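You operate a simulated robot arm through the tools that you are given. There is no shell and no other tool. Be economical: measure what you need, move in short steps, check, and stop when the job is done.

Carry out the task below with a simulated robot arm. There is one attempt and no reset: what you move stays moved.

TASK
Unscrew the hose coupling, stand it in the rack, then unlock and open the clamp.
Fine: it stands in the hole beside the white cap.

It is judged by the outcome, as a careful person would: the job done as asked, and still so three seconds after it is handed in. It fails if anything else is knocked over, pushed out of place, dropped, spilled or broken.

THE ROBOT
A 7-joint arm with a two-finger parallel gripper, fixed in place. Base frame: the origin is at the foot of the arm, x ahead of it, y to its left, z up. Lengths are in mm, angles in rad, forces in N, time in s.
Its first joint turns from -1.152 to 1.152 rad. Payload 2.4 kg.
Tool frame: the origin (TCP) lies between the finger pads and is the grasp point; the fingertips stand 30 mm ahead of it; z points along the fingers, y is the line along which they close. The gripper opens to 94 mm. The fingers are 28 mm wide and 10 mm thick; the gripper's body (50 by 96 mm) begins 55 mm behind the TCP.
Orientation is told as [roll, pitch, yaw] about the base's x, y, z axes, in that order, counted from this pose: with the fingers straight down and closing along the base's y, the tool's x points along the base's -x, its y along +y and its z along -z.

THE INTERFACE
- The arm moves only by the tool send_rows. Its argument "commands" is a list of rows, each a list of 7 numbers: the shift along the base's x, y, z in mm, then the turn, a rotation vector about the base's x, y, z in degrees, then the finger opening in mm, from 0 to 94. In form: [[dx, dy, dz, ax, ay, az, grip], ...]. A call has 1 to 20 rows; each row is the pose to reach, as a shift and turn from the pose commanded when the call began. A row lasts 0.2 s, in which the tool goes at most 50 mm and 0.15 rad; a call with a longer step from one row to the next is refused whole, and so is a gripper value outside its range. A pose out of reach is approached as far as the arm can. The call stops where the force on the tool passes 50 N (or 10 N more than at its start, if that is more) or the arm is blocked; 0.2 s more then pass. The fingers move at their own pace (about 153 mm/s each) and stop on an object; they squeeze with about 32 N. The grip force told is the motor's: it shows also when the fingers shut on nothing. Time passes only in rows, and 0.2 s behind the last, so rows that repeat a pose let the fingers close. It gives the time, the measured TCP pose, the force on the tool (base axes), the opening and the grip force at its end, in the units of the frame above (readings bear some noise).
- Cameras (640 x 400 px; columns grow to the right, rows downward): "scene" is fixed at [42.3, 483.4, 1447.5]; the picture's right is [-0.79, -0.62, 0.00], its down [-0.36, 0.46, -0.81] and it looks along [0.50, -0.64, -0.59] (base axes); focal length 327 px, centre (320, 200). "wrist" rides on the gripper at [-37, 0, -58] in the tool frame; the picture's right is [0.00, -1.00, 0.00], its down [0.97, 0.00, -0.24] and it looks along [0.24, 0.00, 0.97] (tool axes); focal length 218 px, centre (320, 200).
- camera(camera): a new picture of that camera. No time passes.
- measure_at(camera, pixels): for up to 12 pixels [column, row] of the newest picture of that camera ("zoom" is the newest enlarged one), the place [x, y, z] in the base frame of the surface seen there, good to about 2 mm, but the place of the scene camera against the robot may be out by one fixed shift of up to 18 mm in any direction. No time passes.
- inspect(camera, box): a new picture of the part [left, top, right, bottom] of that camera's present view, enlarged. No time passes.
- job_done(): hands the job in; it is judged then, once.

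Work in short steps. Measure before you move; look again where a grasp or a placing could have gone wrong, and mend it. You have 80 turns and 46 pictures in all, the two below and enlarged ones among them. Open the gripper and draw the arm clear of the work before you hand the job in, unless the task says otherwise; then end with one line.

The tools are called as name(argument=value, ...) on one line, values as JSON. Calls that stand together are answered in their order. send_rows: Moves the arm, as the interface text tells. Its arguments: {"type":"object","properties":{"commands":{"type":"array","items":{"type":"array","items":{"type":"number"}}}},"required":["commands"]} The other tools are called the same way: camera (camera) takes a picture; measure_at (camera, pixels) gives the place of the surface under pixels of a picture; inspect (camera, box) takes an enlarged picture of a part of a camera's view; job_done () hands the job in.

At the start:

```text
time_s: 0.0
tool_pos: [393.8, 155.2, 1089.0]
ee_rot: [0.0, -0.001, 0.0]
force: [-0.3, -0.6, 0.6]
gripper_width: 94.1
gripper_force: 0.0
```

scene: 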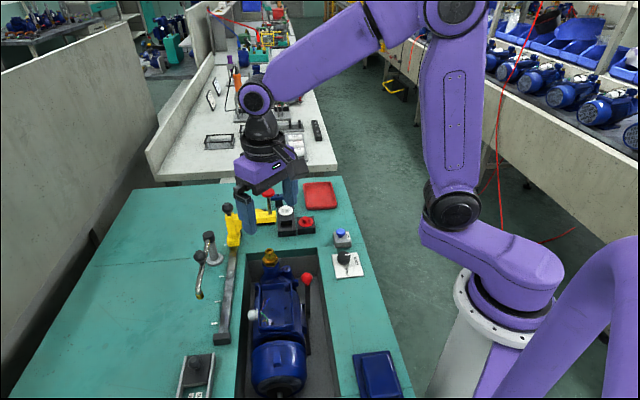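
wrist: 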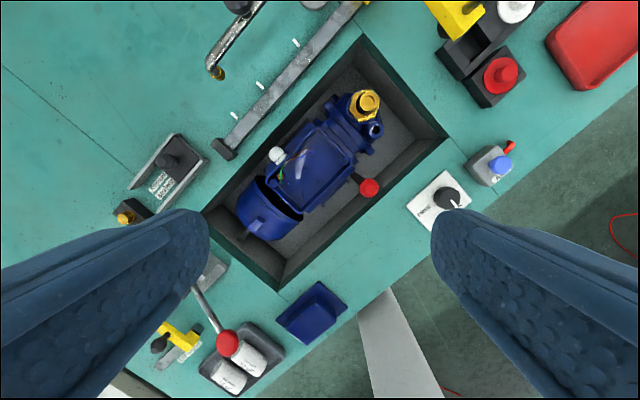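

The scene shows the pump with a brass coupling near (270,257), a rack with a white cap near (288,215), and a yellow clamp at (232,225). I'll enlarge these.

inspect(camera="scene", box=[180, 170, 380, 295])

inspect(camera="wrist", box=[320, 0, 640, 200])

inspect(camera="wrist", box=[80, 200, 400, 400])

```text
3.20 times, centred on (280, 232) of scene
```

zoom: 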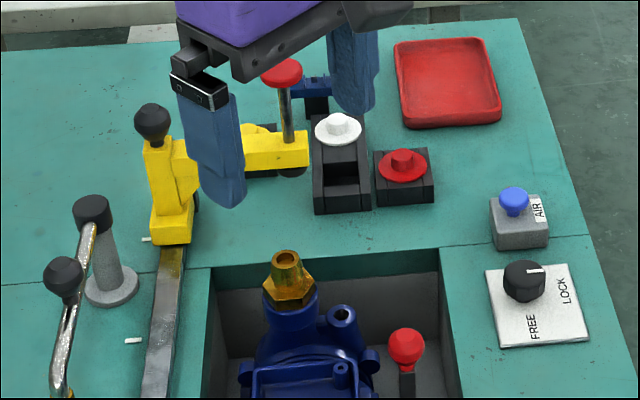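

```text
2.00 times, centred on (480, 100) of wrist
```

zoom: 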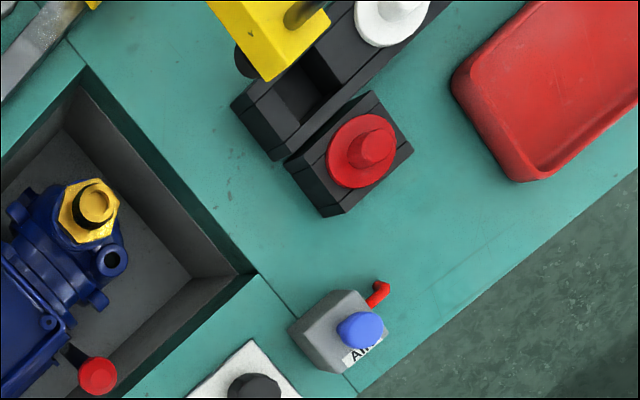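

```text
2.00 times, centred on (240, 300) of wrist
```

zoom: 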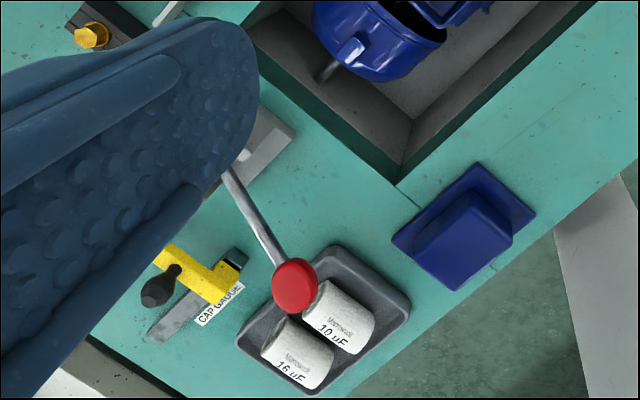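

The wrist view is calibrated to the robot, so I'll measure the key items in it: coupling (367,103), rack hole (470,48), cap (515,8), knob (447,197), red lever (369,187).

measure_at(camera="wrist", pixels=[[367, 99], [356, 111], [470, 50], [515, 8], [447, 197], [369, 187], [502, 72], [460, 15], [488, 160], [276, 154], [227, 343], [245, 5]])

measure_at(camera="scene", pixels=[[270, 252], [268, 191], [288, 210], [287, 227], [228, 207], [262, 216], [342, 257], [306, 278], [209, 235], [200, 256], [235, 240], [304, 220]])

```text
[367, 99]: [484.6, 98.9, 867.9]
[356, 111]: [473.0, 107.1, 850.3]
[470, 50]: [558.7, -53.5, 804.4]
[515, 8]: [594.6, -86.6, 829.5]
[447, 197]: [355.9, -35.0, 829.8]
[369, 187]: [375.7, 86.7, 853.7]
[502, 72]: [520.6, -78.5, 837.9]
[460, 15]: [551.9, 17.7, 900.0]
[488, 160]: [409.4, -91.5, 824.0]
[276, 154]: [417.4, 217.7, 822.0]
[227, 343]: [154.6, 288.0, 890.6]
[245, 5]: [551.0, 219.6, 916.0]
```

```text
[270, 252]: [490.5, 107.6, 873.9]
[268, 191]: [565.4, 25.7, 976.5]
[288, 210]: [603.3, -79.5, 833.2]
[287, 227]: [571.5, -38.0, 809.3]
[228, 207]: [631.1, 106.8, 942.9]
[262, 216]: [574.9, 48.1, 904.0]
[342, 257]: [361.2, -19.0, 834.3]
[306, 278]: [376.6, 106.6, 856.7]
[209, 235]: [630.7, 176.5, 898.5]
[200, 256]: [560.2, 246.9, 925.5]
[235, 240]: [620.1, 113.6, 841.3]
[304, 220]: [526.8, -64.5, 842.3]
```

Table items all reach. I'll move high over the clamp/rack for a closer look.

send_rows(commands=[[35, -20, 0, 0, 0, 0, 94], [70, -45, 0, 0, 0, 0, 94], [105, -70, 0, 0, 0, 0, 94], [140, -95, 0, 0, 0, 0, 94], [175, -120, 0, 0, 0, 0, 94], [175, -120, 0, 0, 0, 0, 94]])

camera(camera="wrist")

inspect(camera="scene", box=[180, 170, 380, 295])

```text
time_s: 1.4
tool_pos: [569.2, 35.5, 1088.5]
ee_rot: [0.0, -0.003, 0.0]
force: [0.0, -0.6, 0.4]
gripper_width: 94.0
gripper_force: 0.0
```

```text
40 pictures are left
```

wrist: 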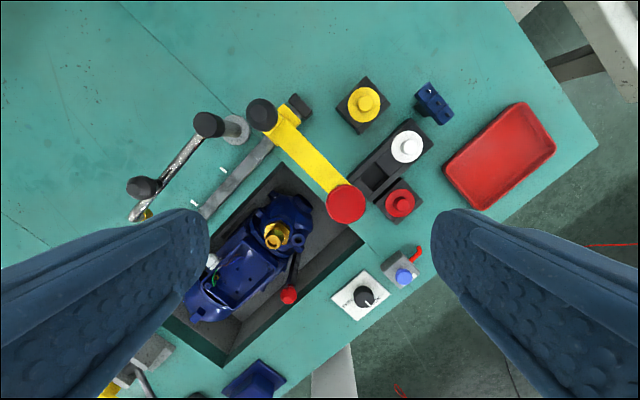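

```text
3.20 times, centred on (280, 232) of scene
```

zoom: 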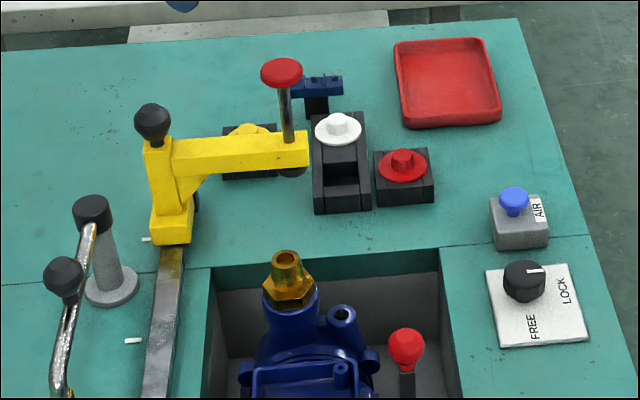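

inspect(camera="wrist", box=[120, 70, 320, 195])

inspect(camera="wrist", box=[240, 180, 440, 305])

inspect(camera="scene", box=[160, 240, 420, 400])

```text
3.20 times, centred on (220, 132) of wrist
```

zoom: 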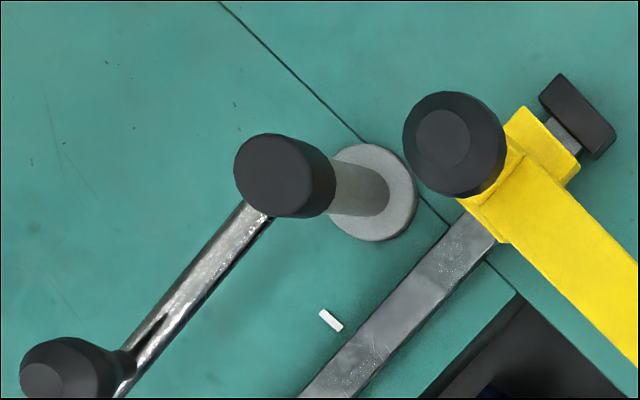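

```text
3.20 times, centred on (340, 242) of wrist
```

zoom: 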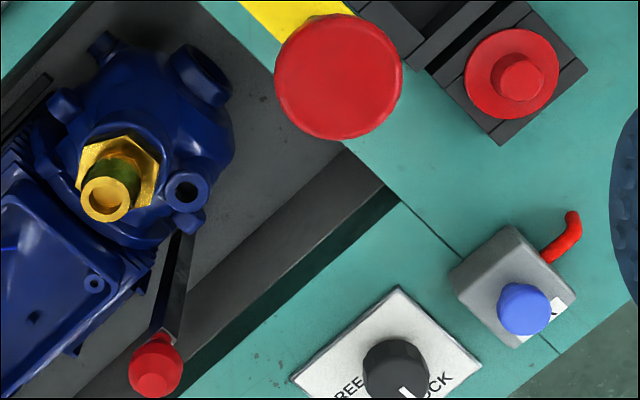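

```text
2.46 times, centred on (290, 320) of scene
```

zoom: 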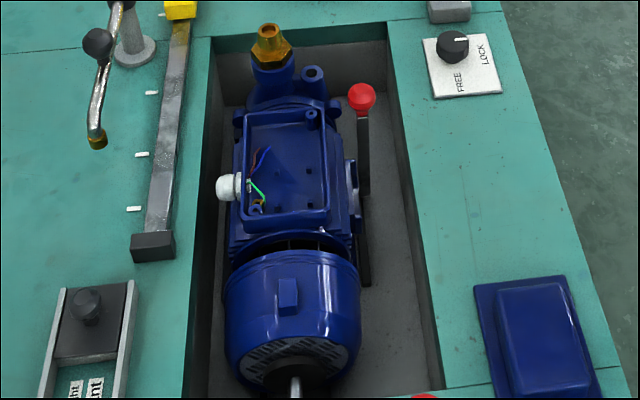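

The knob's mark seems to be at LOCK, and a lever with a red ball stands at the pump's side, probably the clamp lever. I'll move over to see lever and knob more closely.

send_rows(commands=[[-40, 0, -10, 0, 0, 0, 94], [-80, 0, -20, 0, 0, 0, 94], [-120, 0, -40, 0, 0, 0, 94], [-160, 0, -60, 0, 0, 0, 94], [-190, 0, -80, 0, 0, 0, 94], [-190, 0, -80, 0, 0, 0, 94]])

camera(camera="wrist")

inspect(camera="scene", box=[270, 230, 382, 300])

```text
time_s: 2.8
tool_pos: [378.8, 34.5, 1008.9]
ee_rot: [0.0, -0.001, -0.002]
force: [-0.5, -0.6, -0.1]
gripper_width: 94.0
gripper_force: 0.0
```

```text
35 pictures are left
```

wrist: 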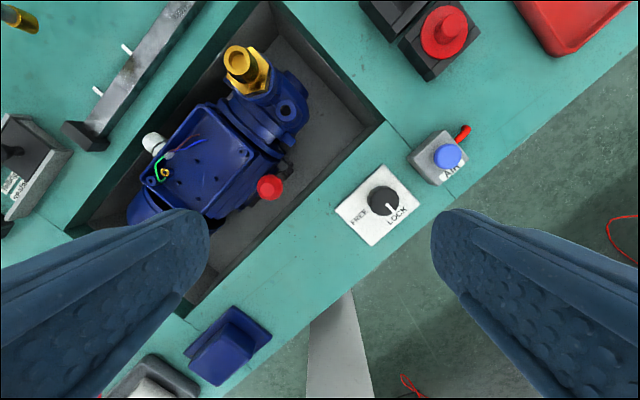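

```text
5.71 times, centred on (326, 265) of scene
```

zoom: 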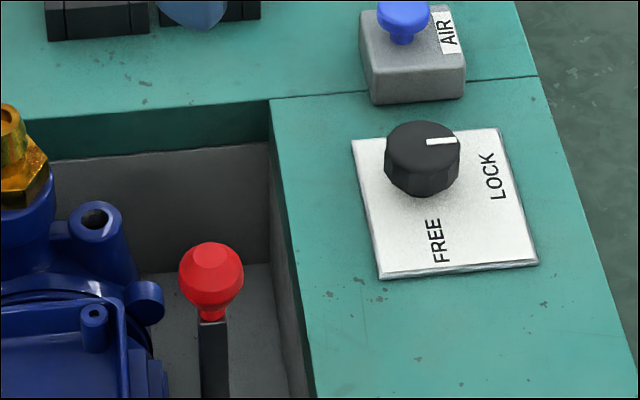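

Mark points at LOCK; FREE is 90° clockwise seen from above. Now I look at the lever shape.

inspect(camera="scene", box=[270, 260, 334, 400])

measure_at(camera="wrist", pixels=[[383, 199], [388, 209], [398, 214], [360, 217], [270, 187], [248, 200], [384, 122], [262, 2], [190, 308], [435, 130], [443, 42], [350, 245]])

measure_at(camera="zoom", pixels=[[320, 70], [320, 110], [320, 150], [320, 190], [320, 220], [330, 150], [310, 170]])

```text
2.86 times, centred on (302, 330) of scene
```

zoom: 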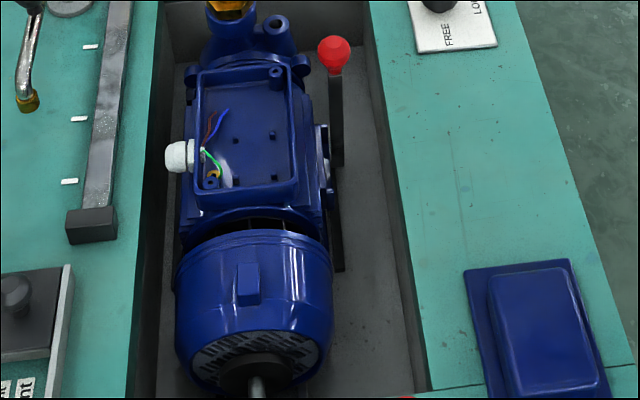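

```text
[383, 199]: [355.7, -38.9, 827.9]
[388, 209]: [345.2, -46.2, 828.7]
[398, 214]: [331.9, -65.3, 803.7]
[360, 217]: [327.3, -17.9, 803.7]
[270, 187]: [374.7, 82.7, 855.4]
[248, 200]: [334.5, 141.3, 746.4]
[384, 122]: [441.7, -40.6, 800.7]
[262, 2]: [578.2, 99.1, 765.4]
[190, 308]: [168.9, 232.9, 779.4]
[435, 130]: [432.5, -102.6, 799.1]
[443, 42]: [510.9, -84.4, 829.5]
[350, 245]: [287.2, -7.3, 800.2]
```

```text
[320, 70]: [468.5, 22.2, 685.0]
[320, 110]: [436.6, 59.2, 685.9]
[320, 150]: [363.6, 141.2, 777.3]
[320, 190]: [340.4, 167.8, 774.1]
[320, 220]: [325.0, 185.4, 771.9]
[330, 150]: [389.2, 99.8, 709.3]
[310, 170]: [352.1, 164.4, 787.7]
```

measure_at(camera="zoom", pixels=[[334, 55], [337, 85], [337, 110], [337, 140], [338, 160], [338, 180], [338, 200], [338, 225], [338, 250], [338, 265], [328, 130], [325, 200]])

```text
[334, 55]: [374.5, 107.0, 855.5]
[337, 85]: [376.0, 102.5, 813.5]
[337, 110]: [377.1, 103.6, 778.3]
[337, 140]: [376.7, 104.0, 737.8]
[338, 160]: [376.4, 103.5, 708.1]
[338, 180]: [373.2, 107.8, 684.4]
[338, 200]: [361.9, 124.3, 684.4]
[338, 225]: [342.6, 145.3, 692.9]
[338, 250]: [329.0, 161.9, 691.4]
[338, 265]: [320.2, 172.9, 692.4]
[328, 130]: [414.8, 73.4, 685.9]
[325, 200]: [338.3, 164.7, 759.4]
```

Lever is an upright bar hinged near the pit floor. First the coupling: I move over it for a close view.

send_rows(commands=[[25, 22, 0, 0, 0, 0, 94], [50, 44, -10, 0, 0, 0, 94], [71, 64, -30, 0, 0, 0, 94], [71, 64, -30, 0, 0, 0, 94]])

inspect(camera="wrist", box=[220, 90, 420, 215])

inspect(camera="scene", box=[240, 230, 304, 270])

```text
time_s: 3.8
tool_pos: [450.2, 99.2, 977.3]
ee_rot: [0.0, -0.001, 0.0]
force: [0.4, 0.2, -0.4]
gripper_width: 94.3
gripper_force: 0.1
```

```text
3.20 times, centred on (320, 152) of wrist
```

zoom: 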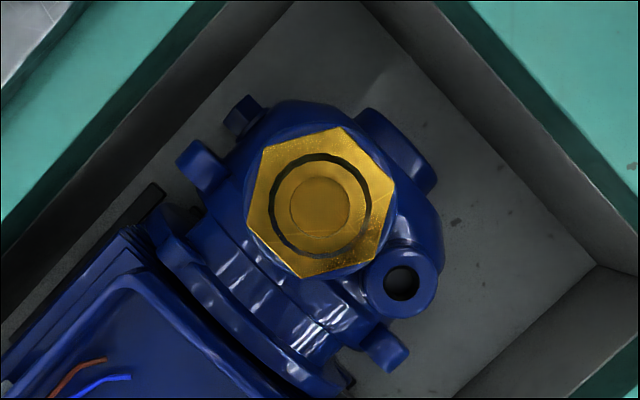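

```text
10.00 times, centred on (272, 250) of scene
```

zoom: 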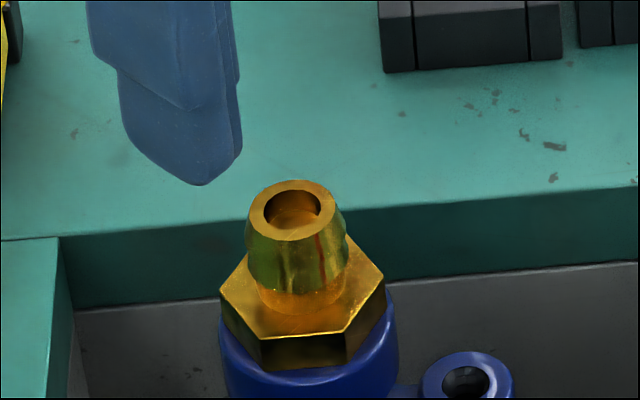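

camera(camera="wrist")

measure_at(camera="wrist", pixels=[[320, 154], [313, 154], [327, 154], [326, 131], [343, 149], [336, 168], [314, 175], [299, 157], [304, 137], [320, 147], [345, 179], [320, 171]])

```text
30 pictures are left
```

wrist: 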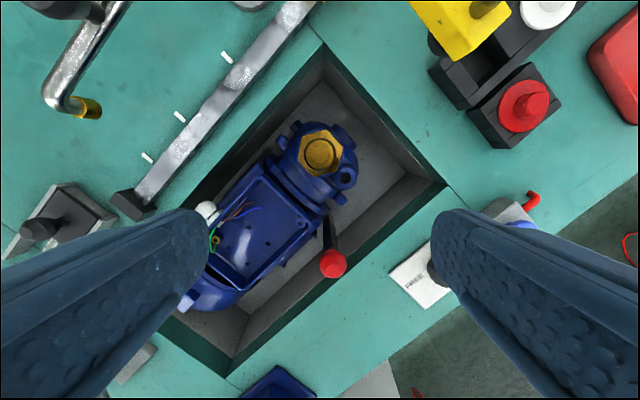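

```text
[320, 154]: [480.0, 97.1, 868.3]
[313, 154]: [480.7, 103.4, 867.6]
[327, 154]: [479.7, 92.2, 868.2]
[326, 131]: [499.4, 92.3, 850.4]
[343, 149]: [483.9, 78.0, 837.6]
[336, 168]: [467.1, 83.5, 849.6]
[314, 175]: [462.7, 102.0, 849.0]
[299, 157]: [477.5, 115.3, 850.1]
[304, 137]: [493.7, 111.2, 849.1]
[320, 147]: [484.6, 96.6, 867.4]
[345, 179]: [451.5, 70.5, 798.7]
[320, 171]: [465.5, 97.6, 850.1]
```

Hex centre is about (481,97), top z 850, flats' normals near 17°+60k. I rotate to yaw −73° above it, ready to unscrew counter-clockwise.

send_rows(commands=[[8, 0, 0, 0, 0, -8, 80], [16, -1, 0, 0, 0, -16, 60], [31, -2, 0, 0, 0, -24, 60], [31, -2, 0, 0, 0, -32, 60], [31, -2, 0, 0, 0, -40, 60], [31, -2, 0, 0, 0, -48, 60], [31, -2, 0, 0, 0, -56, 60], [31, -2, 0, 0, 0, -64, 60], [31, -2, 0, 0, 0, -72, 60], [31, -2, -20, 0, 0, -73, 60], [31, -2, -40, 0, 0, -73, 60], [31, -2, -40, 0, 0, -73, 60]])

camera(camera="wrist")

```text
time_s: 6.4
tool_pos: [479.8, 97.2, 939.0]
ee_rot: [0.001, -0.003, -1.274]
force: [-0.3, -1.0, 1.3]
gripper_width: 60.1
gripper_force: 0.1
```

```text
29 pictures are left
```

wrist: 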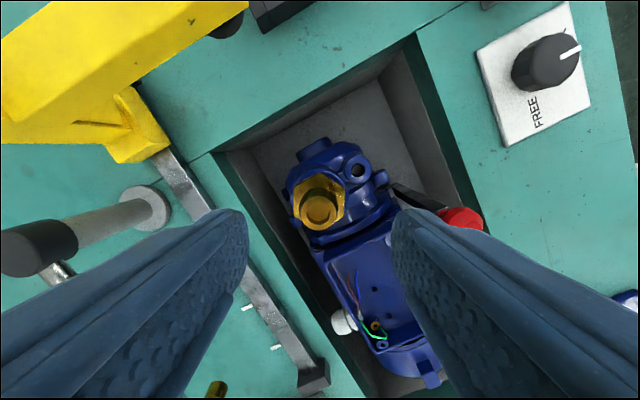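

Aligned. I descend so the fingertips straddle the hex, then close.

send_rows(commands=[[1, 0, -25, 0, 0, 0, 60], [1, 0, -50, 0, 0, 0, 60], [1, 0, -62, 0, 0, 0, 60], [1, 0, -70, 0, 0, 0, 60], [1, 0, -70, 0, 0, 0, 60]])

inspect(camera="scene", box=[220, 215, 316, 275])

```text
time_s: 7.6
tool_pos: [481.4, 97.9, 868.0]
ee_rot: [0.0, -0.002, -1.274]
force: [0.0, -0.6, 0.4]
gripper_width: 60.0
gripper_force: 0.0
```

```text
6.67 times, centred on (268, 245) of scene
```

zoom: 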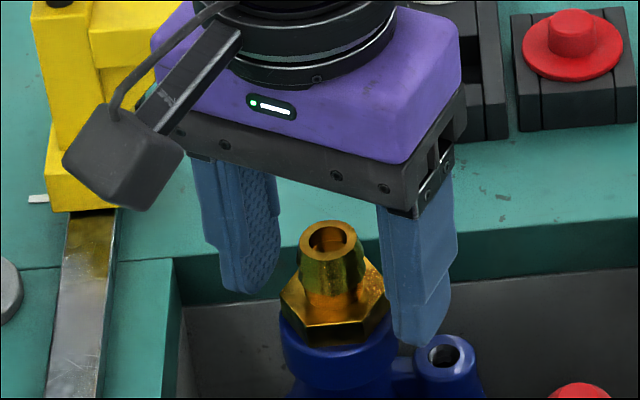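

send_rows(commands=[[0, 0, 0, 0, 0, 0, 20], [0, 0, 0, 0, 0, 0, 20], [0, 0, 0, 0, 0, 0, 20], [0, 0, 0, 0, 0, 0, 20]])

```text
time_s: 8.6
tool_pos: [481.1, 97.1, 868.3]
ee_rot: [0.001, -0.001, -1.274]
force: [-0.9, -0.2, 0.8]
gripper_width: 37.5
gripper_force: 31.6
```

Gripped at 37.5 mm. I turn a little counter-clockwise and watch width and force.

send_rows(commands=[[0, 0, 0, 0, 0, 5, 20], [0, 0, 0, 0, 0, 10, 20], [0, 0, 0, 0, 0, 15, 20], [0, 0, 0, 0, 0, 20, 20]])

inspect(camera="scene", box=[220, 215, 316, 275])

```text
time_s: 9.6
tool_pos: [481.8, 97.3, 869.5]
ee_rot: [0.001, -0.001, -0.924]
force: [-0.7, -0.6, 7.4]
gripper_width: 37.4
gripper_force: 31.9
```

```text
6.67 times, centred on (268, 245) of scene
```

zoom: 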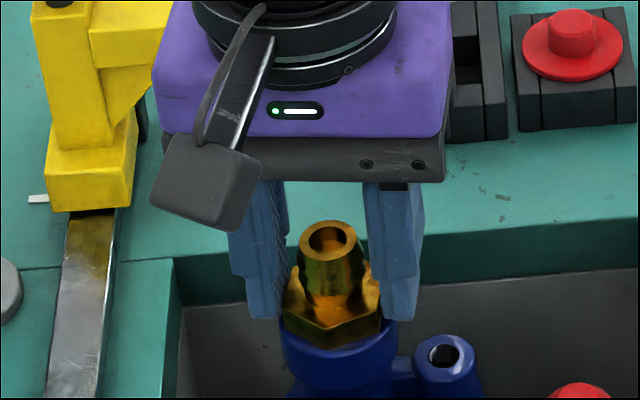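

The coupling turns with the fingers and pushes up (7 N, ~1.3 mm rise). I continue turning with slight upward follow.

send_rows(commands=[[0, 0, 1.5, 0, 0, 5, 20], [0, 0, 2, 0, 0, 10, 20], [0, 0, 2.5, 0, 0, 15, 20], [0, 0, 3, 0, 0, 20, 20], [0, 0, 3.5, 0, 0, 25, 20], [0, 0, 4, 0, 0, 30, 20]])

```text
time_s: 11.0
tool_pos: [481.5, 96.9, 872.1]
ee_rot: [0.0, 0.002, -0.4]
force: [8.1, -0.4, -16.5]
gripper_width: 37.7
gripper_force: 32.1
```

Now slightly over-lifted; continue turning with a lower z.

send_rows(commands=[[0, 0, -1.2, 0, 0, 6, 20], [0, 0, -1, 0, 0, 12, 20], [0, 0, -0.6, 0, 0, 18, 20], [0, 0, -0.2, 0, 0, 24, 20], [0, 0, 0.2, 0, 0, 30, 20], [0, 0, 0.5, 0, 0, 36, 20], [0, 0, 1, 0, 0, 42, 20], [0, 0, 1.2, 0, 0, 48, 20]])

inspect(camera="scene", box=[220, 215, 316, 275])

```text
time_s: 12.8
tool_pos: [482.1, 97.6, 873.9]
ee_rot: [0.0, 0.002, 0.439]
force: [2.8, 3.2, -17.1]
gripper_width: 37.6
gripper_force: 31.7
```

```text
6.67 times, centred on (268, 245) of scene
```

zoom: 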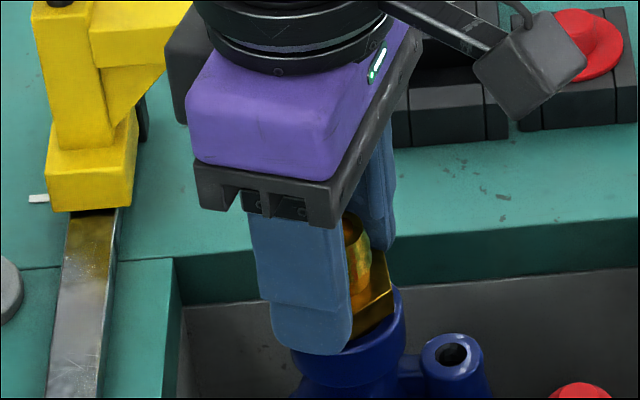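

Still threaded. Continue turning counter-clockwise.

send_rows(commands=[[0, 0, -0.5, 0, 0, 7, 20], [0, 0, -0.2, 0, 0, 14, 20], [0, 0, 0, 0, 0, 21, 20], [0, 0, 0.3, 0, 0, 28, 20], [0, 0, 0.6, 0, 0, 35, 20], [0, 0, 0.9, 0, 0, 42, 20], [0, 0, 1.2, 0, 0, 49, 20], [0, 0, 1.5, 0, 0, 56, 20]])

```text
time_s: 14.6
tool_pos: [481.4, 97.5, 875.1]
ee_rot: [0.002, 0.002, 1.418]
force: [-11.0, 9.0, -19.1]
gripper_width: 37.7
gripper_force: 32.3
```

send_rows(commands=[[0, 0, -0.5, 0, 0, 7, 20], [0, 0, -0.2, 0, 0, 14, 20], [0, 0, 0, 0, 0, 21, 20], [0, 0, 0.3, 0, 0, 28, 20], [0, 0, 0.5, 0, 0, 35, 20], [0, 0, 0.7, 0, 0, 42, 20], [0, 0, 0.9, 0, 0, 49, 20]])

inspect(camera="scene", box=[220, 215, 316, 275])

```text
time_s: 16.2
tool_pos: [480.0, 97.3, 875.6]
ee_rot: [0.0, -0.001, 2.272]
force: [-11.1, 4.2, -18.0]
gripper_width: 37.5
gripper_force: 32.0
```

```text
6.67 times, centred on (268, 245) of scene
```

zoom: 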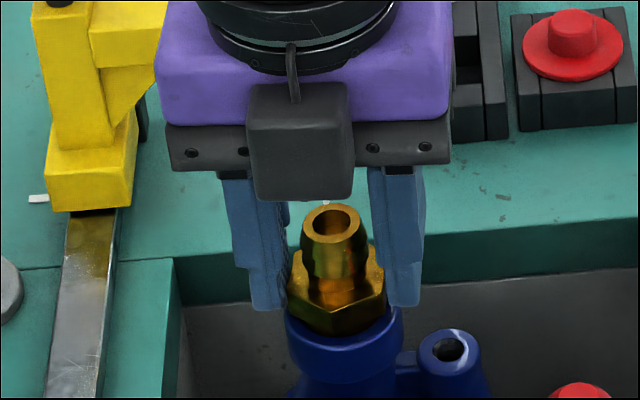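

It has risen a few mm. Continue turning.

send_rows(commands=[[0, 0, -0.5, 0, 0, 7, 20], [0, 0, -0.2, 0, 0, 14, 20], [0, 0, 0, 0, 0, 21, 20], [0, 0, 0.3, 0, 0, 28, 20], [0, 0, 0.5, 0, 0, 35, 20], [0, 0, 0.7, 0, 0, 42, 20]])

```text
time_s: 17.6
tool_pos: [481.3, 97.8, 875.1]
ee_rot: [0.004, -0.006, 3.003]
force: [-12.9, -11.6, -12.7]
gripper_width: 37.5
gripper_force: 31.6
```

send_rows(commands=[[0, 0, 0, 0, 0, 7, 20], [0, 0, 0.2, 0, 0, 14, 20], [0, 0, 0.4, 0, 0, 21, 20], [0, 0, 0.6, 0, 0, 28, 20], [0, 0, 0.8, 0, 0, 35, 20], [0, 0, 1, 0, 0, 42, 20]])

inspect(camera="scene", box=[220, 215, 316, 275])

```text
time_s: 19.1
tool_pos: [472.4, 103.4, 887.5]
ee_rot: [0.012, 0.044, -2.748]
force: [13.8, -14.1, -1.5]
gripper_width: 22.2
gripper_force: 32.1
stopped in row 6: the force on the tool passed its limit (the readings are from after the stop); the commanded pose is now the measured one
out of reach, approached as far as the arm can: row 4, 5, 6
```

```text
6.67 times, centred on (268, 245) of scene
```

zoom: 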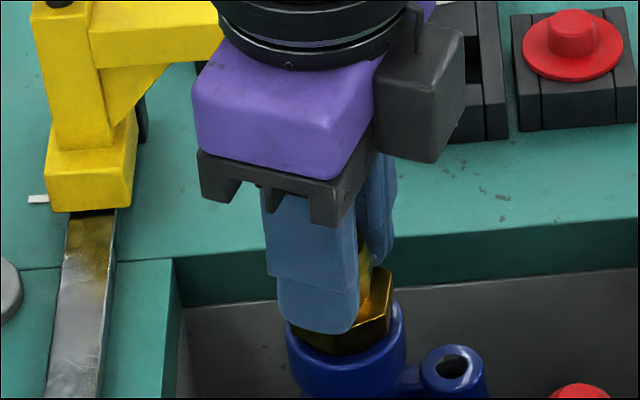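

The wrist limit was met and the fingers slipped up onto the barb; the coupling is still seated. I open, rise and turn back.

send_rows(commands=[[0, 0, 0, 0, 0, 0, 60], [0, 0, 0, 0, 0, 0, 60], [0, 0, 25, 0, 0, 0, 60], [0, 0, 55, 0, 0, 0, 60], [0, 0, 55, 0, 0, -8, 60], [0, 0, 55, 0, 0, -16, 60], [0, 0, 55, 0, 0, -24, 60], [0, 0, 55, 0, 0, -32, 60], [0, 0, 55, 0, 0, -40, 60], [0, 0, 55, 0, 0, -48, 60], [0, 0, 55, 0, 0, -56, 60], [0, 0, 55, 0, 0, -64, 60], [0, 0, 55, 0, 0, -72, 60], [0, 0, 55, 0, 0, -80, 60], [0, 0, 55, 0, 0, -88, 60], [0, 0, 55, 0, 0, -96, 60], [0, 0, 55, 0, 0, -104, 60], [0, 0, 55, 0, 0, -112, 60]])

send_rows(commands=[[0, 0, 0, 0, 0, -8, 60], [0, 0, 0, 0, 0, -16, 60], [0, 0, 0, 0, 0, -24, 60], [0, 0, 0, 0, 0, -32, 60], [0, 0, 0, 0, 0, -40, 60], [0, 0, 0, 0, 0, -48, 60], [0, 0, 0, 0, 0, -56, 60], [0, 0, 0, 0, 0, -64, 60], [0, 0, 0, 0, 0, -72, 60], [0, 0, 0, 0, 0, -80, 60], [0, 0, 0, 0, 0, -88, 60], [0, 0, 0, 0, 0, -96, 60], [0, 0, 0, 0, 0, -104, 60], [0, 0, 0, 0, 0, -112, 60]])

inspect(camera="wrist", box=[220, 100, 420, 225])

```text
time_s: 22.9
tool_pos: [469.0, 106.6, 941.6]
ee_rot: [0.011, 0.041, 1.581]
force: [-0.1, 0.4, -0.2]
gripper_width: 59.9
gripper_force: 0.1
```

```text
time_s: 25.9
tool_pos: [469.2, 107.6, 941.7]
ee_rot: [0.008, 0.041, -0.374]
force: [0.2, 0.4, 0.1]
gripper_width: 59.9
gripper_force: 0.0
```

```text
3.20 times, centred on (320, 162) of wrist
```

zoom: 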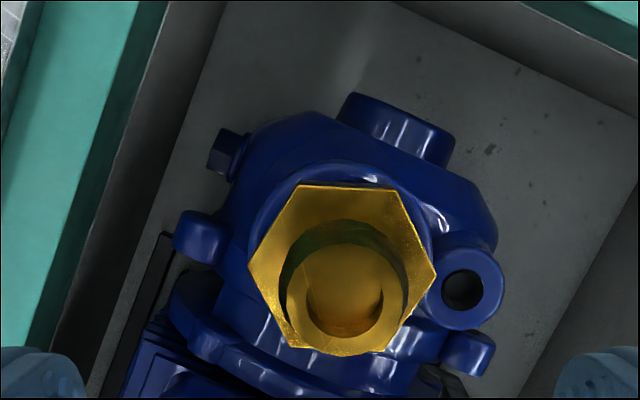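

measure_at(camera="zoom", pixels=[[303, 188], [393, 192], [433, 265], [253, 266], [290, 340], [300, 220], [345, 305], [300, 310], [390, 310], [345, 350]])

```text
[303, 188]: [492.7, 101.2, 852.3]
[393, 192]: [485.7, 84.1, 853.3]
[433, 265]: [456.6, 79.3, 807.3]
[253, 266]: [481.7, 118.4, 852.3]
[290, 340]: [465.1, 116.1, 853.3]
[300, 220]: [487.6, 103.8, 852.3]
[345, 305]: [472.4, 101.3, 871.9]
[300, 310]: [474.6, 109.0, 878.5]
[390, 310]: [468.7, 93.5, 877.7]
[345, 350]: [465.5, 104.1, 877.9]
```

measure_at(camera="zoom", pixels=[[462, 288], [260, 200], [375, 185], [430, 300], [300, 352], [420, 240], [250, 270], [400, 120]])

inspect(camera="scene", box=[240, 230, 304, 270])

```text
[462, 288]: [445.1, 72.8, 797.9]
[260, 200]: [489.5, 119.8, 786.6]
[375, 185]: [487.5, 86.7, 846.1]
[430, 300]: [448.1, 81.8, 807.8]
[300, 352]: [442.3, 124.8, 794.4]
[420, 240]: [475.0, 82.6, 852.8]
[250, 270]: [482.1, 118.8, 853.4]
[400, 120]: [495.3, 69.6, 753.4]
```

```text
10.00 times, centred on (272, 250) of scene
```

zoom: 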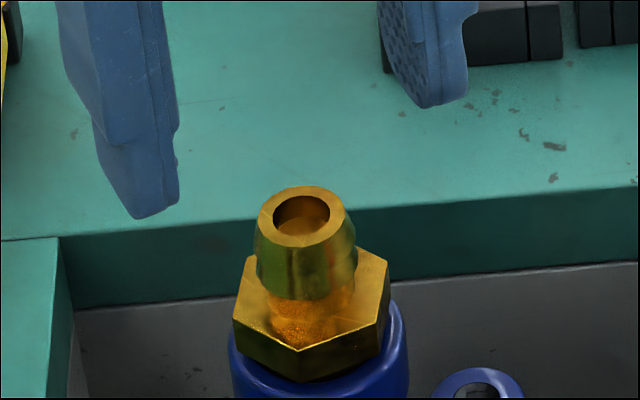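

The coupling/pump seem to have shifted by ~5 mm when the wrist hit its limit; hex centre now (475,100), normals at 34°+60k. I'll fix the tool tilt first and recentre.

send_rows(commands=[[3, -3, 5, -1.28, -2.02, 0, 60], [6, -7, 5, -1.28, -2.02, 0, 60], [6, -7, 5, -1.28, -2.02, 0, 60]])

send_rows(commands=[[0, 0, 0, 0, 0, -8, 60], [0, 0, 0, 0, 0, -16, 60], [0, 0, 0, 0, 0, -24, 60], [0, 0, 0, 0, 0, -32, 60], [0, 0, 0, 0, 0, -40, 60], [0, 0, 0, 0, 0, -48, 60], [0, 0, 0, 0, 0, -56, 60], [0, 0, 0, 0, 0, -64, 60], [0, 0, 0, 0, 0, -72, 60], [0, 0, 0, 0, 0, -80, 60], [0, 0, 0, 0, 0, -88, 60], [0, 0, 0, 0, 0, -95, 60], [0, 0, 0, 0, 0, -95, 60]])

inspect(camera="wrist", box=[220, 100, 420, 225])

```text
time_s: 26.6
tool_pos: [474.9, 100.2, 948.2]
ee_rot: [0.002, 0.0, -0.371]
force: [0.1, 1.2, -0.5]
gripper_width: 60.0
gripper_force: 0.1
```

```text
time_s: 29.4
tool_pos: [474.8, 100.3, 946.4]
ee_rot: [0.001, -0.002, -2.029]
force: [-0.3, -0.1, -0.1]
gripper_width: 60.2
gripper_force: 0.0
```

```text
3.20 times, centred on (320, 162) of wrist
```

zoom: 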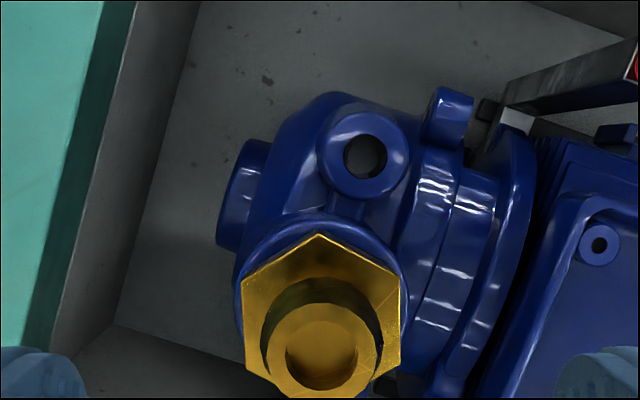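

measure_at(camera="zoom", pixels=[[318, 238], [245, 277], [397, 287], [249, 360], [396, 355], [322, 365], [275, 370], [370, 370], [363, 155]])

```text
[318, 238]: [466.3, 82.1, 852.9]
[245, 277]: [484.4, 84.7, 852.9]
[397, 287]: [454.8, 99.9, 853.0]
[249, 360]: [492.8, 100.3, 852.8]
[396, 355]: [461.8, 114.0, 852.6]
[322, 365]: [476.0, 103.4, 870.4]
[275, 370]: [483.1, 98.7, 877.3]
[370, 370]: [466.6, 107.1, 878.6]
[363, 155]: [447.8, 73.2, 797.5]
```

Well aligned; centre (473.5,99.8). Descend and grip.

send_rows(commands=[[-1.3, -0.5, -25, 0, 0, 0, 60], [-1.3, -0.5, -50, 0, 0, 0, 60], [-1.3, -0.5, -68, 0, 0, 0, 60], [-1.3, -0.5, -76, 0, 0, 0, 60], [-1.3, -0.5, -76, 0, 0, 0, 20], [-1.3, -0.5, -76, 0, 0, 0, 20], [-1.3, -0.5, -76, 0, 0, 0, 20]])

```text
time_s: 31.1
tool_pos: [473.9, 98.8, 872.4]
ee_rot: [0.002, 0.0, -2.029]
force: [7.5, -3.1, 0.8]
gripper_width: 37.7
gripper_force: 31.5
```

send_rows(commands=[[0, 0, 0.1, 0, 0, 8, 20], [0, 0, 0.2, 0, 0, 16, 20], [0, 0, 0.3, 0, 0, 24, 20], [0, 0, 0.4, 0, 0, 32, 20], [0, 0, 0.5, 0, 0, 40, 20], [0, 0, 0.6, 0, 0, 48, 20], [0, 0, 0.7, 0, 0, 56, 20], [0, 0, 0.8, 0, 0, 64, 20], [0, 0, 0.9, 0, 0, 72, 20], [0, 0, 1.0, 0, 0, 80, 20], [0, 0, 1.1, 0, 0, 88, 20], [0, 0, 1.2, 0, 0, 96, 20], [0, 0, 1.3, 0, 0, 104, 20], [0, 0, 1.4, 0, 0, 112, 20]])

inspect(camera="scene", box=[220, 215, 316, 275])

```text
time_s: 34.0
tool_pos: [474.8, 100.3, 872.6]
ee_rot: [0.002, -0.004, -0.07]
force: [9.9, 12.4, 7.6]
gripper_width: 36.8
gripper_force: 31.6
```

```text
6.67 times, centred on (268, 245) of scene
```

zoom: 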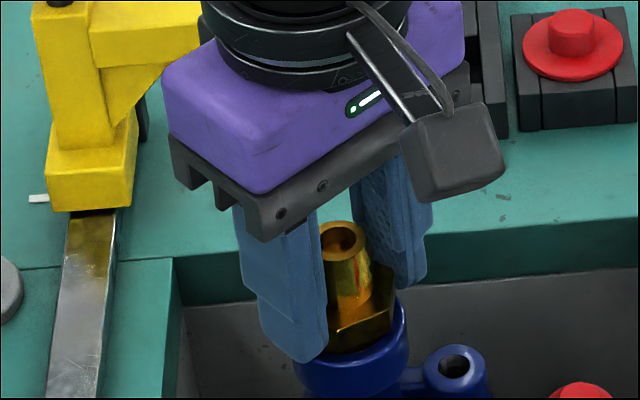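

It keeps unscrewing. Continue.

send_rows(commands=[[0, 0, 1.0, 0, 0, 8, 20], [0, 0, 1.1, 0, 0, 16, 20], [0, 0, 1.2, 0, 0, 24, 20], [0, 0, 1.3, 0, 0, 32, 20], [0, 0, 1.4, 0, 0, 40, 20], [0, 0, 1.5, 0, 0, 48, 20], [0, 0, 1.6, 0, 0, 56, 20], [0, 0, 1.7, 0, 0, 64, 20], [0, 0, 1.8, 0, 0, 72, 20], [0, 0, 1.9, 0, 0, 80, 20], [0, 0, 2.0, 0, 0, 88, 20], [0, 0, 2.1, 0, 0, 96, 20], [0, 0, 2.2, 0, 0, 104, 20], [0, 0, 2.3, 0, 0, 112, 20], [0, 0, 2.4, 0, 0, 120, 20]])

inspect(camera="scene", box=[220, 215, 316, 275])

```text
time_s: 37.2
tool_pos: [473.7, 99.5, 876.3]
ee_rot: [0.002, -0.002, 2.024]
force: [1.0, 0.7, -0.7]
gripper_width: 36.6
gripper_force: 31.9
```

```text
6.67 times, centred on (268, 245) of scene
```

zoom: 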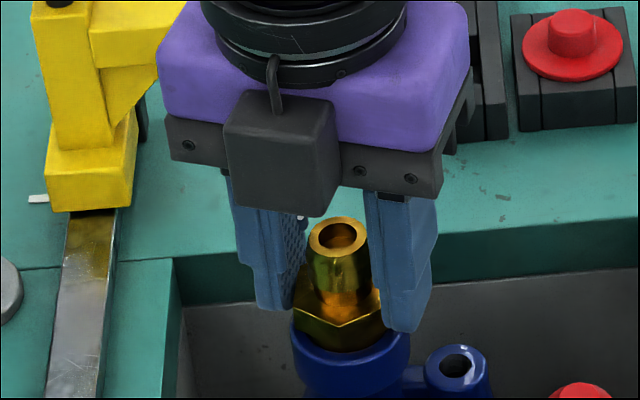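

Forces have dropped to nearly zero; it may be free. I try a gentle lift.

send_rows(commands=[[0, 0, 2, 0, 0, 4, 20], [0, 0, 4, 0, 0, 8, 20], [0, 0, 6, 0, 0, 8, 20]])

inspect(camera="scene", box=[220, 215, 316, 275])

```text
time_s: 38.0
tool_pos: [474.5, 99.6, 882.9]
ee_rot: [0.002, -0.002, 2.161]
force: [-0.4, 0.4, -0.8]
gripper_width: 36.6
gripper_force: 31.9
```

```text
6.67 times, centred on (268, 245) of scene
```

zoom: 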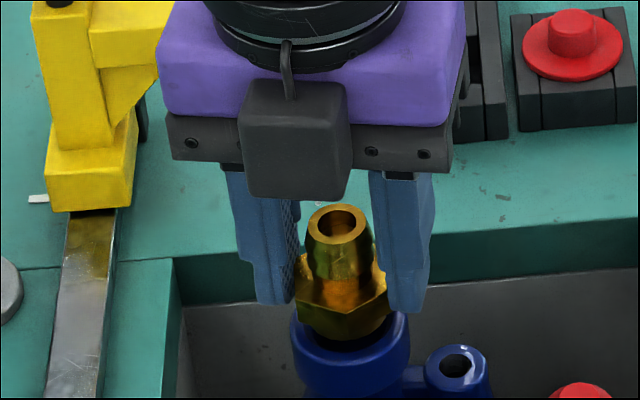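

The coupling is free. I lift it straight up high.

send_rows(commands=[[0, 0, 15, 0, 0, 0, 20], [0, 0, 45, 0, 0, 0, 20], [0, 0, 80, 0, 0, 0, 20], [0, 0, 115, 0, 0, 0, 20], [0, 0, 145, 0, 0, 0, 20], [0, 0, 165, 0, 0, 0, 20], [0, 0, 165, 0, 0, 0, 20]])

camera(camera="scene")

```text
time_s: 39.6
tool_pos: [471.4, 102.1, 1048.4]
ee_rot: [0.002, 0.0, 2.161]
force: [0.5, -0.7, -0.8]
gripper_width: 37.1
gripper_force: 32.1
```

```text
17 pictures are left
```

scene: 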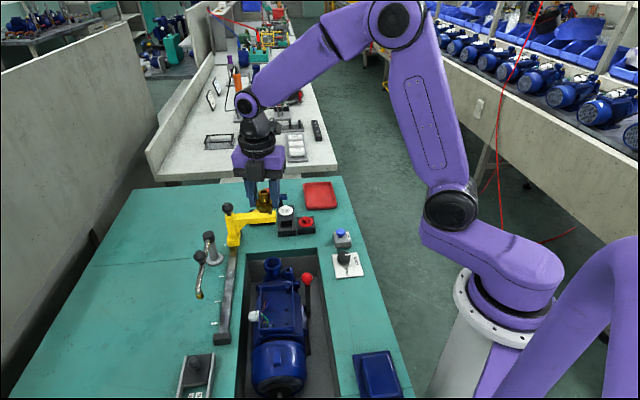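

inspect(camera="scene", box=[225, 180, 325, 242])

measure_at(camera="zoom", pixels=[[395, 200], [330, 300], [410, 300], [380, 275], [380, 310], [260, 165], [275, 205], [420, 185], [345, 260], [420, 330], [390, 340], [515, 265]])

```text
6.40 times, centred on (275, 211) of scene
```

zoom: 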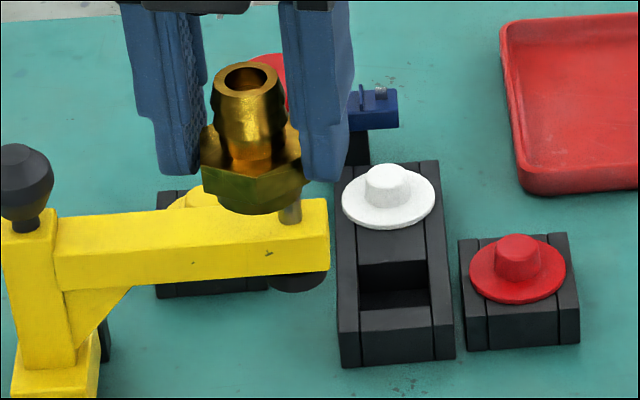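

```text
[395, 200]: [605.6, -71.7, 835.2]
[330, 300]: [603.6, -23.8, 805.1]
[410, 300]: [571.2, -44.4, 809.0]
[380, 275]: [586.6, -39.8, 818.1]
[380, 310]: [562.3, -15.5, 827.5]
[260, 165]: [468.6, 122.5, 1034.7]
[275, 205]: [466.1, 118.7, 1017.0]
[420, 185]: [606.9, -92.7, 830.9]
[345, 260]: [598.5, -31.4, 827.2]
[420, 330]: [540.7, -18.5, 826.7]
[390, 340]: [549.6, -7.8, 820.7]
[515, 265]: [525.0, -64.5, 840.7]
```

I rotate to yaw 0 and move to (470,−45) high, to look at the rack with the wrist camera.

send_rows(commands=[[0, 0, 0, 0, 0, -8, 20], [0, -5, 0, 0, 0, -16, 20], [0, -15, 0, 0, 0, -24, 20], [0, -25, 0, 0, 0, -32, 20], [0, -35, 0, 0, 0, -40, 20], [0, -45, 0, 0, 0, -48, 20], [0, -55, 0, 0, 0, -56, 20], [0, -65, 0, 0, 0, -64, 20], [0, -75, 0, 0, 0, -72, 20], [0, -85, 0, 0, 0, -80, 20], [0, -95, 0, 0, 0, -88, 20], [0, -105, 0, 0, 0, -96, 20], [0, -115, 0, 0, 0, -104, 20], [0, -125, 0, 0, 0, -112, 20], [0, -135, 0, 0, 0, -120, 20], [0, -145, 0, 0, 0, -124, 20], [0, -145, 0, 0, 0, -124, 20]])

inspect(camera="wrist", box=[200, 20, 440, 170])

```text
time_s: 43.2
tool_pos: [473.5, -45.6, 1046.2]
ee_rot: [0.001, -0.001, -0.006]
force: [0.5, -0.7, -0.3]
gripper_width: 36.8
gripper_force: 32.2
```

```text
2.67 times, centred on (320, 95) of wrist
```

zoom: 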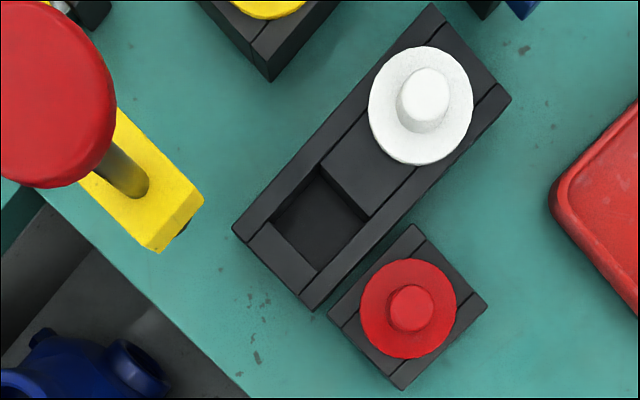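

measure_at(camera="zoom", pixels=[[319, 165], [370, 217], [271, 220], [320, 272], [320, 225], [283, 240], [335, 290], [423, 95], [409, 308], [420, 110], [160, 248], [103, 140]])

measure_at(camera="zoom", pixels=[[316, 163], [372, 220], [268, 221], [318, 276], [310, 255], [300, 200], [340, 220], [435, 150], [360, 300], [60, 90], [198, 203], [385, 80]])

```text
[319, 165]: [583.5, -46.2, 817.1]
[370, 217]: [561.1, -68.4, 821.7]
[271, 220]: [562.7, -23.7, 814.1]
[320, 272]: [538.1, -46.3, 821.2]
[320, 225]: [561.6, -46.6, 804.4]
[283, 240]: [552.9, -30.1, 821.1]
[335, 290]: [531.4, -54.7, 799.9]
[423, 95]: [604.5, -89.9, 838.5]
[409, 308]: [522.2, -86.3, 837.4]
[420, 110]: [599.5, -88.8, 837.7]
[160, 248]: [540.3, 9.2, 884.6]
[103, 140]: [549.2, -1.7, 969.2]
```

```text
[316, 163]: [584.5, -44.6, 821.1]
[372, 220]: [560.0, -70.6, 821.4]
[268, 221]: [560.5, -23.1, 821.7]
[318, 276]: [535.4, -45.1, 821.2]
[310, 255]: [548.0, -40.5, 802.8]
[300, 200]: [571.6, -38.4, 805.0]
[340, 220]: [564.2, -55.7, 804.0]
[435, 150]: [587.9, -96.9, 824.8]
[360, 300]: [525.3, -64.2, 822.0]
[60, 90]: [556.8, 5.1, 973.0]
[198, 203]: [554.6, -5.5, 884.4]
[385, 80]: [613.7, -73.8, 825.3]
```

The rack hole is about 33 mm square, centre (560,−46), rim z 821; the yellow clamp's red disk (edge y≈−8, z 973) is too close for an upright gripper. So I will set the coupling on the free table at about (478,−150), and regrip it with the tool leaning 25° away from the spindle.

send_rows(commands=[[0, -25, 0, 0, 0, 8, 20], [2, -55, 0, 0, 0, 16, 20], [4, -85, -20, 0, 0, 24, 20], [4, -104, -60, 0, 0, 30, 20], [4, -104, -100, 0, 0, 30, 20], [4, -104, -140, 0, 0, 30, 20], [4, -104, -160, 0, 0, 30, 20], [4, -104, -160, 0, 0, 30, 20]])

inspect(camera="scene", box=[280, 170, 392, 240])

```text
time_s: 45.0
tool_pos: [477.1, -149.7, 888.7]
ee_rot: [0.001, -0.001, 0.519]
force: [0.3, 0.7, -1.1]
gripper_width: 36.8
gripper_force: 31.9
```

```text
5.71 times, centred on (336, 205) of scene
```

zoom: 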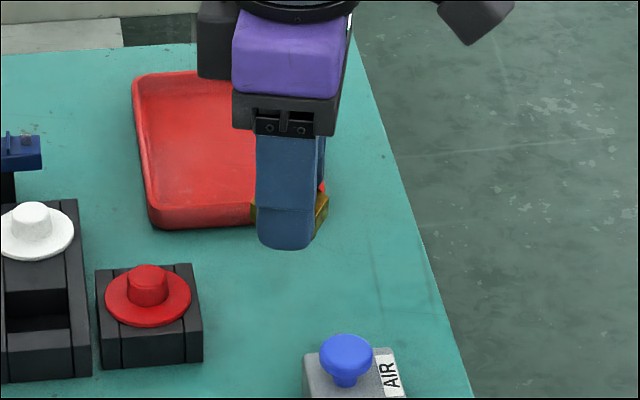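

Box A is far out and high, so leaning is safe. I descend to feel for the table.

send_rows(commands=[[0, 0, -15, 0, 0, 0, 20], [0, 0, -25, 0, 0, 0, 20], [0, 0, -29, 0, 0, 0, 20], [0, 0, -31, 0, 0, 0, 20], [0, 0, -33, 0, 0, 0, 20], [0, 0, -35, 0, 0, 0, 20]])

send_rows(commands=[[0, 0, -1, 0, 0, 0, 20], [0, 0, -2, 0, 0, 0, 20], [0, 0, -3, 0, 0, 0, 20], [0, 0, -4, 0, 0, 0, 20]])

```text
time_s: 46.5
tool_pos: [476.9, -149.1, 851.6]
ee_rot: [0.002, -0.003, 0.522]
force: [0.5, -0.4, -1.4]
gripper_width: 36.7
gripper_force: 31.9
```

```text
time_s: 47.5
tool_pos: [477.9, -149.6, 846.7]
ee_rot: [0.002, 0.0, 0.52]
force: [0.5, 0.0, -0.6]
gripper_width: 36.5
gripper_force: 32.5
```

send_rows(commands=[[0, 0, -1, 0, 0, 0, 20], [0, 0, -2, 0, 0, 0, 20], [0, 0, -3, 0, 0, 0, 20], [0, 0, -4, 0, 0, 0, 20]])

inspect(camera="scene", box=[300, 190, 364, 230])

```text
time_s: 48.5
tool_pos: [477.8, -149.5, 842.6]
ee_rot: [0.002, -0.002, 0.52]
force: [0.3, 0.4, -1.3]
gripper_width: 36.6
gripper_force: 31.9
```

```text
10.00 times, centred on (332, 210) of scene
```

zoom: 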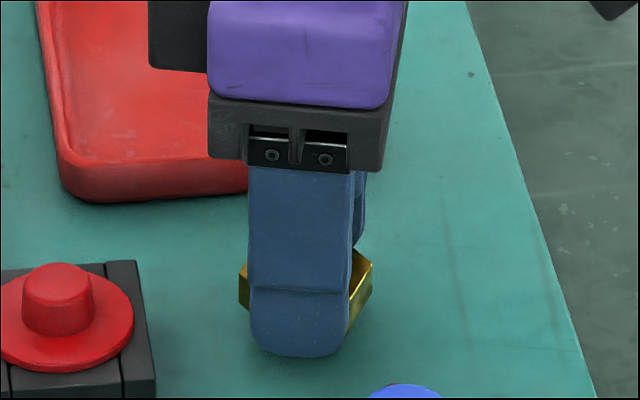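

Not touching yet; continue in 1 mm steps.

send_rows(commands=[[0, 0, -1, 0, 0, 0, 20], [0, 0, -2, 0, 0, 0, 20], [0, 0, -3, 0, 0, 0, 20]])

send_rows(commands=[[0, 0, -1, 0, 0, 0, 20], [0, 0, -2, 0, 0, 0, 20]])

```text
time_s: 49.2
tool_pos: [477.7, -148.9, 841.1]
ee_rot: [0.002, -0.002, 0.519]
force: [-0.3, -1.2, -0.3]
gripper_width: 36.6
gripper_force: 32.3
```

```text
time_s: 49.9
tool_pos: [478.5, -148.7, 839.9]
ee_rot: [0.002, -0.002, 0.52]
force: [-1.7, 0.9, 6.0]
gripper_width: 36.6
gripper_force: 32.3
```

Touch (6 N) at TCP z≈840. Release and rise.

send_rows(commands=[[0, 0, 0, 0, 0, 0, 44], [0, 0, 0, 0, 0, 0, 60], [0, 0, 0, 0, 0, 0, 60], [0, 0, 20, 0, 0, 0, 60], [0, 0, 50, 0, 0, 0, 60], [0, 0, 90, 0, 0, 0, 60], [0, 0, 90, 0, 0, 0, 60]])

inspect(camera="scene", box=[300, 190, 364, 230])

measure_at(camera="zoom", pixels=[[310, 250], [310, 300], [310, 320], [300, 330], [260, 270], [360, 270], [310, 230], [310, 345], [310, 360]])

```text
time_s: 51.5
tool_pos: [476.4, -149.5, 930.5]
ee_rot: [0.003, -0.003, 0.52]
force: [0.6, -0.4, -0.4]
gripper_width: 59.9
gripper_force: 0.0
```

```text
10.00 times, centred on (332, 210) of scene
```

zoom: 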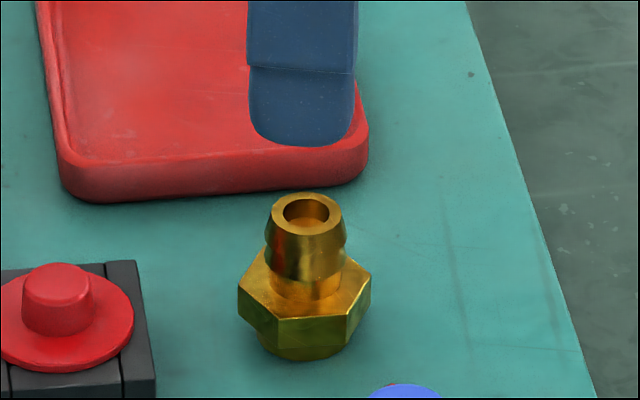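

```text
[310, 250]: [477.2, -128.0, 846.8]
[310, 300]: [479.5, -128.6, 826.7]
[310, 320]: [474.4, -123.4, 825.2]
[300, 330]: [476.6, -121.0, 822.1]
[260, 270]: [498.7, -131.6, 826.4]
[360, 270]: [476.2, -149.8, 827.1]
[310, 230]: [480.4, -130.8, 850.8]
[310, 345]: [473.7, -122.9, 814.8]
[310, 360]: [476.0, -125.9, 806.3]
```

It stands well. I turn to yaw 90°, then tilt the tool 25° about x.

send_rows(commands=[[0, 0, 0, 0, 0, 8, 60], [0, 0, 0, 0, 0, 16, 60], [0, 0, 0, 0, 0, 24, 60], [0, 0, 0, 0, 0, 32, 60], [0, 0, 0, 0, 0, 40, 60], [0, 0, 0, 0, 0, 48, 60], [0, 0, 0, 0, 0, 56, 60], [0, 0, 0, 0, 0, 60, 60]])

send_rows(commands=[[0, -10, 0, 8, 0, 0, 56], [0, -25, 0, 16, 0, 0, 56], [1.5, -37, -10, 24, 0, 0, 56], [1.5, -37, -30, 25, 0, 0, 56], [1.5, -37, -30, 25, 0, 0, 56]])

camera(camera="wrist")

```text
time_s: 53.2
tool_pos: [478.4, -150.5, 926.8]
ee_rot: [0.003, -0.002, 1.568]
force: [0.4, -0.1, -0.1]
gripper_width: 59.8
gripper_force: 0.0
```

```text
time_s: 54.5
tool_pos: [480.4, -185.1, 898.1]
ee_rot: [0.004, -0.438, 1.567]
force: [-0.2, -0.3, -0.4]
gripper_width: 56.1
gripper_force: 0.0
```

```text
11 pictures are left
```

wrist: 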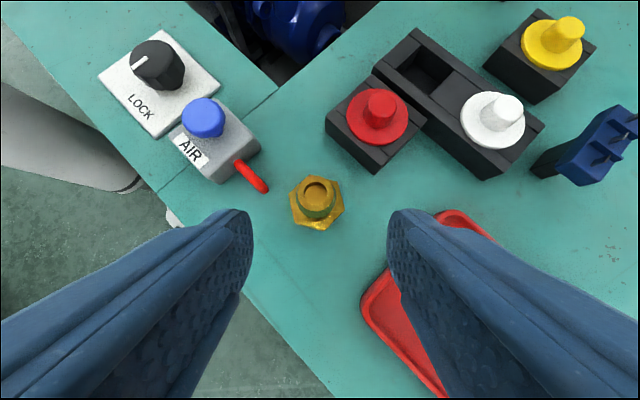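

measure_at(camera="wrist", pixels=[[291, 188], [341, 187], [290, 214], [344, 211], [316, 192], [318, 228], [260, 240]])

```text
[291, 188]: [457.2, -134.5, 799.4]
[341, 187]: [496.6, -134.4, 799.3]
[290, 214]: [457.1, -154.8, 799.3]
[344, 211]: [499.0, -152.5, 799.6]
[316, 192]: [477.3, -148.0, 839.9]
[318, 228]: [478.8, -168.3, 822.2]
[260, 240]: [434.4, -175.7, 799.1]
```

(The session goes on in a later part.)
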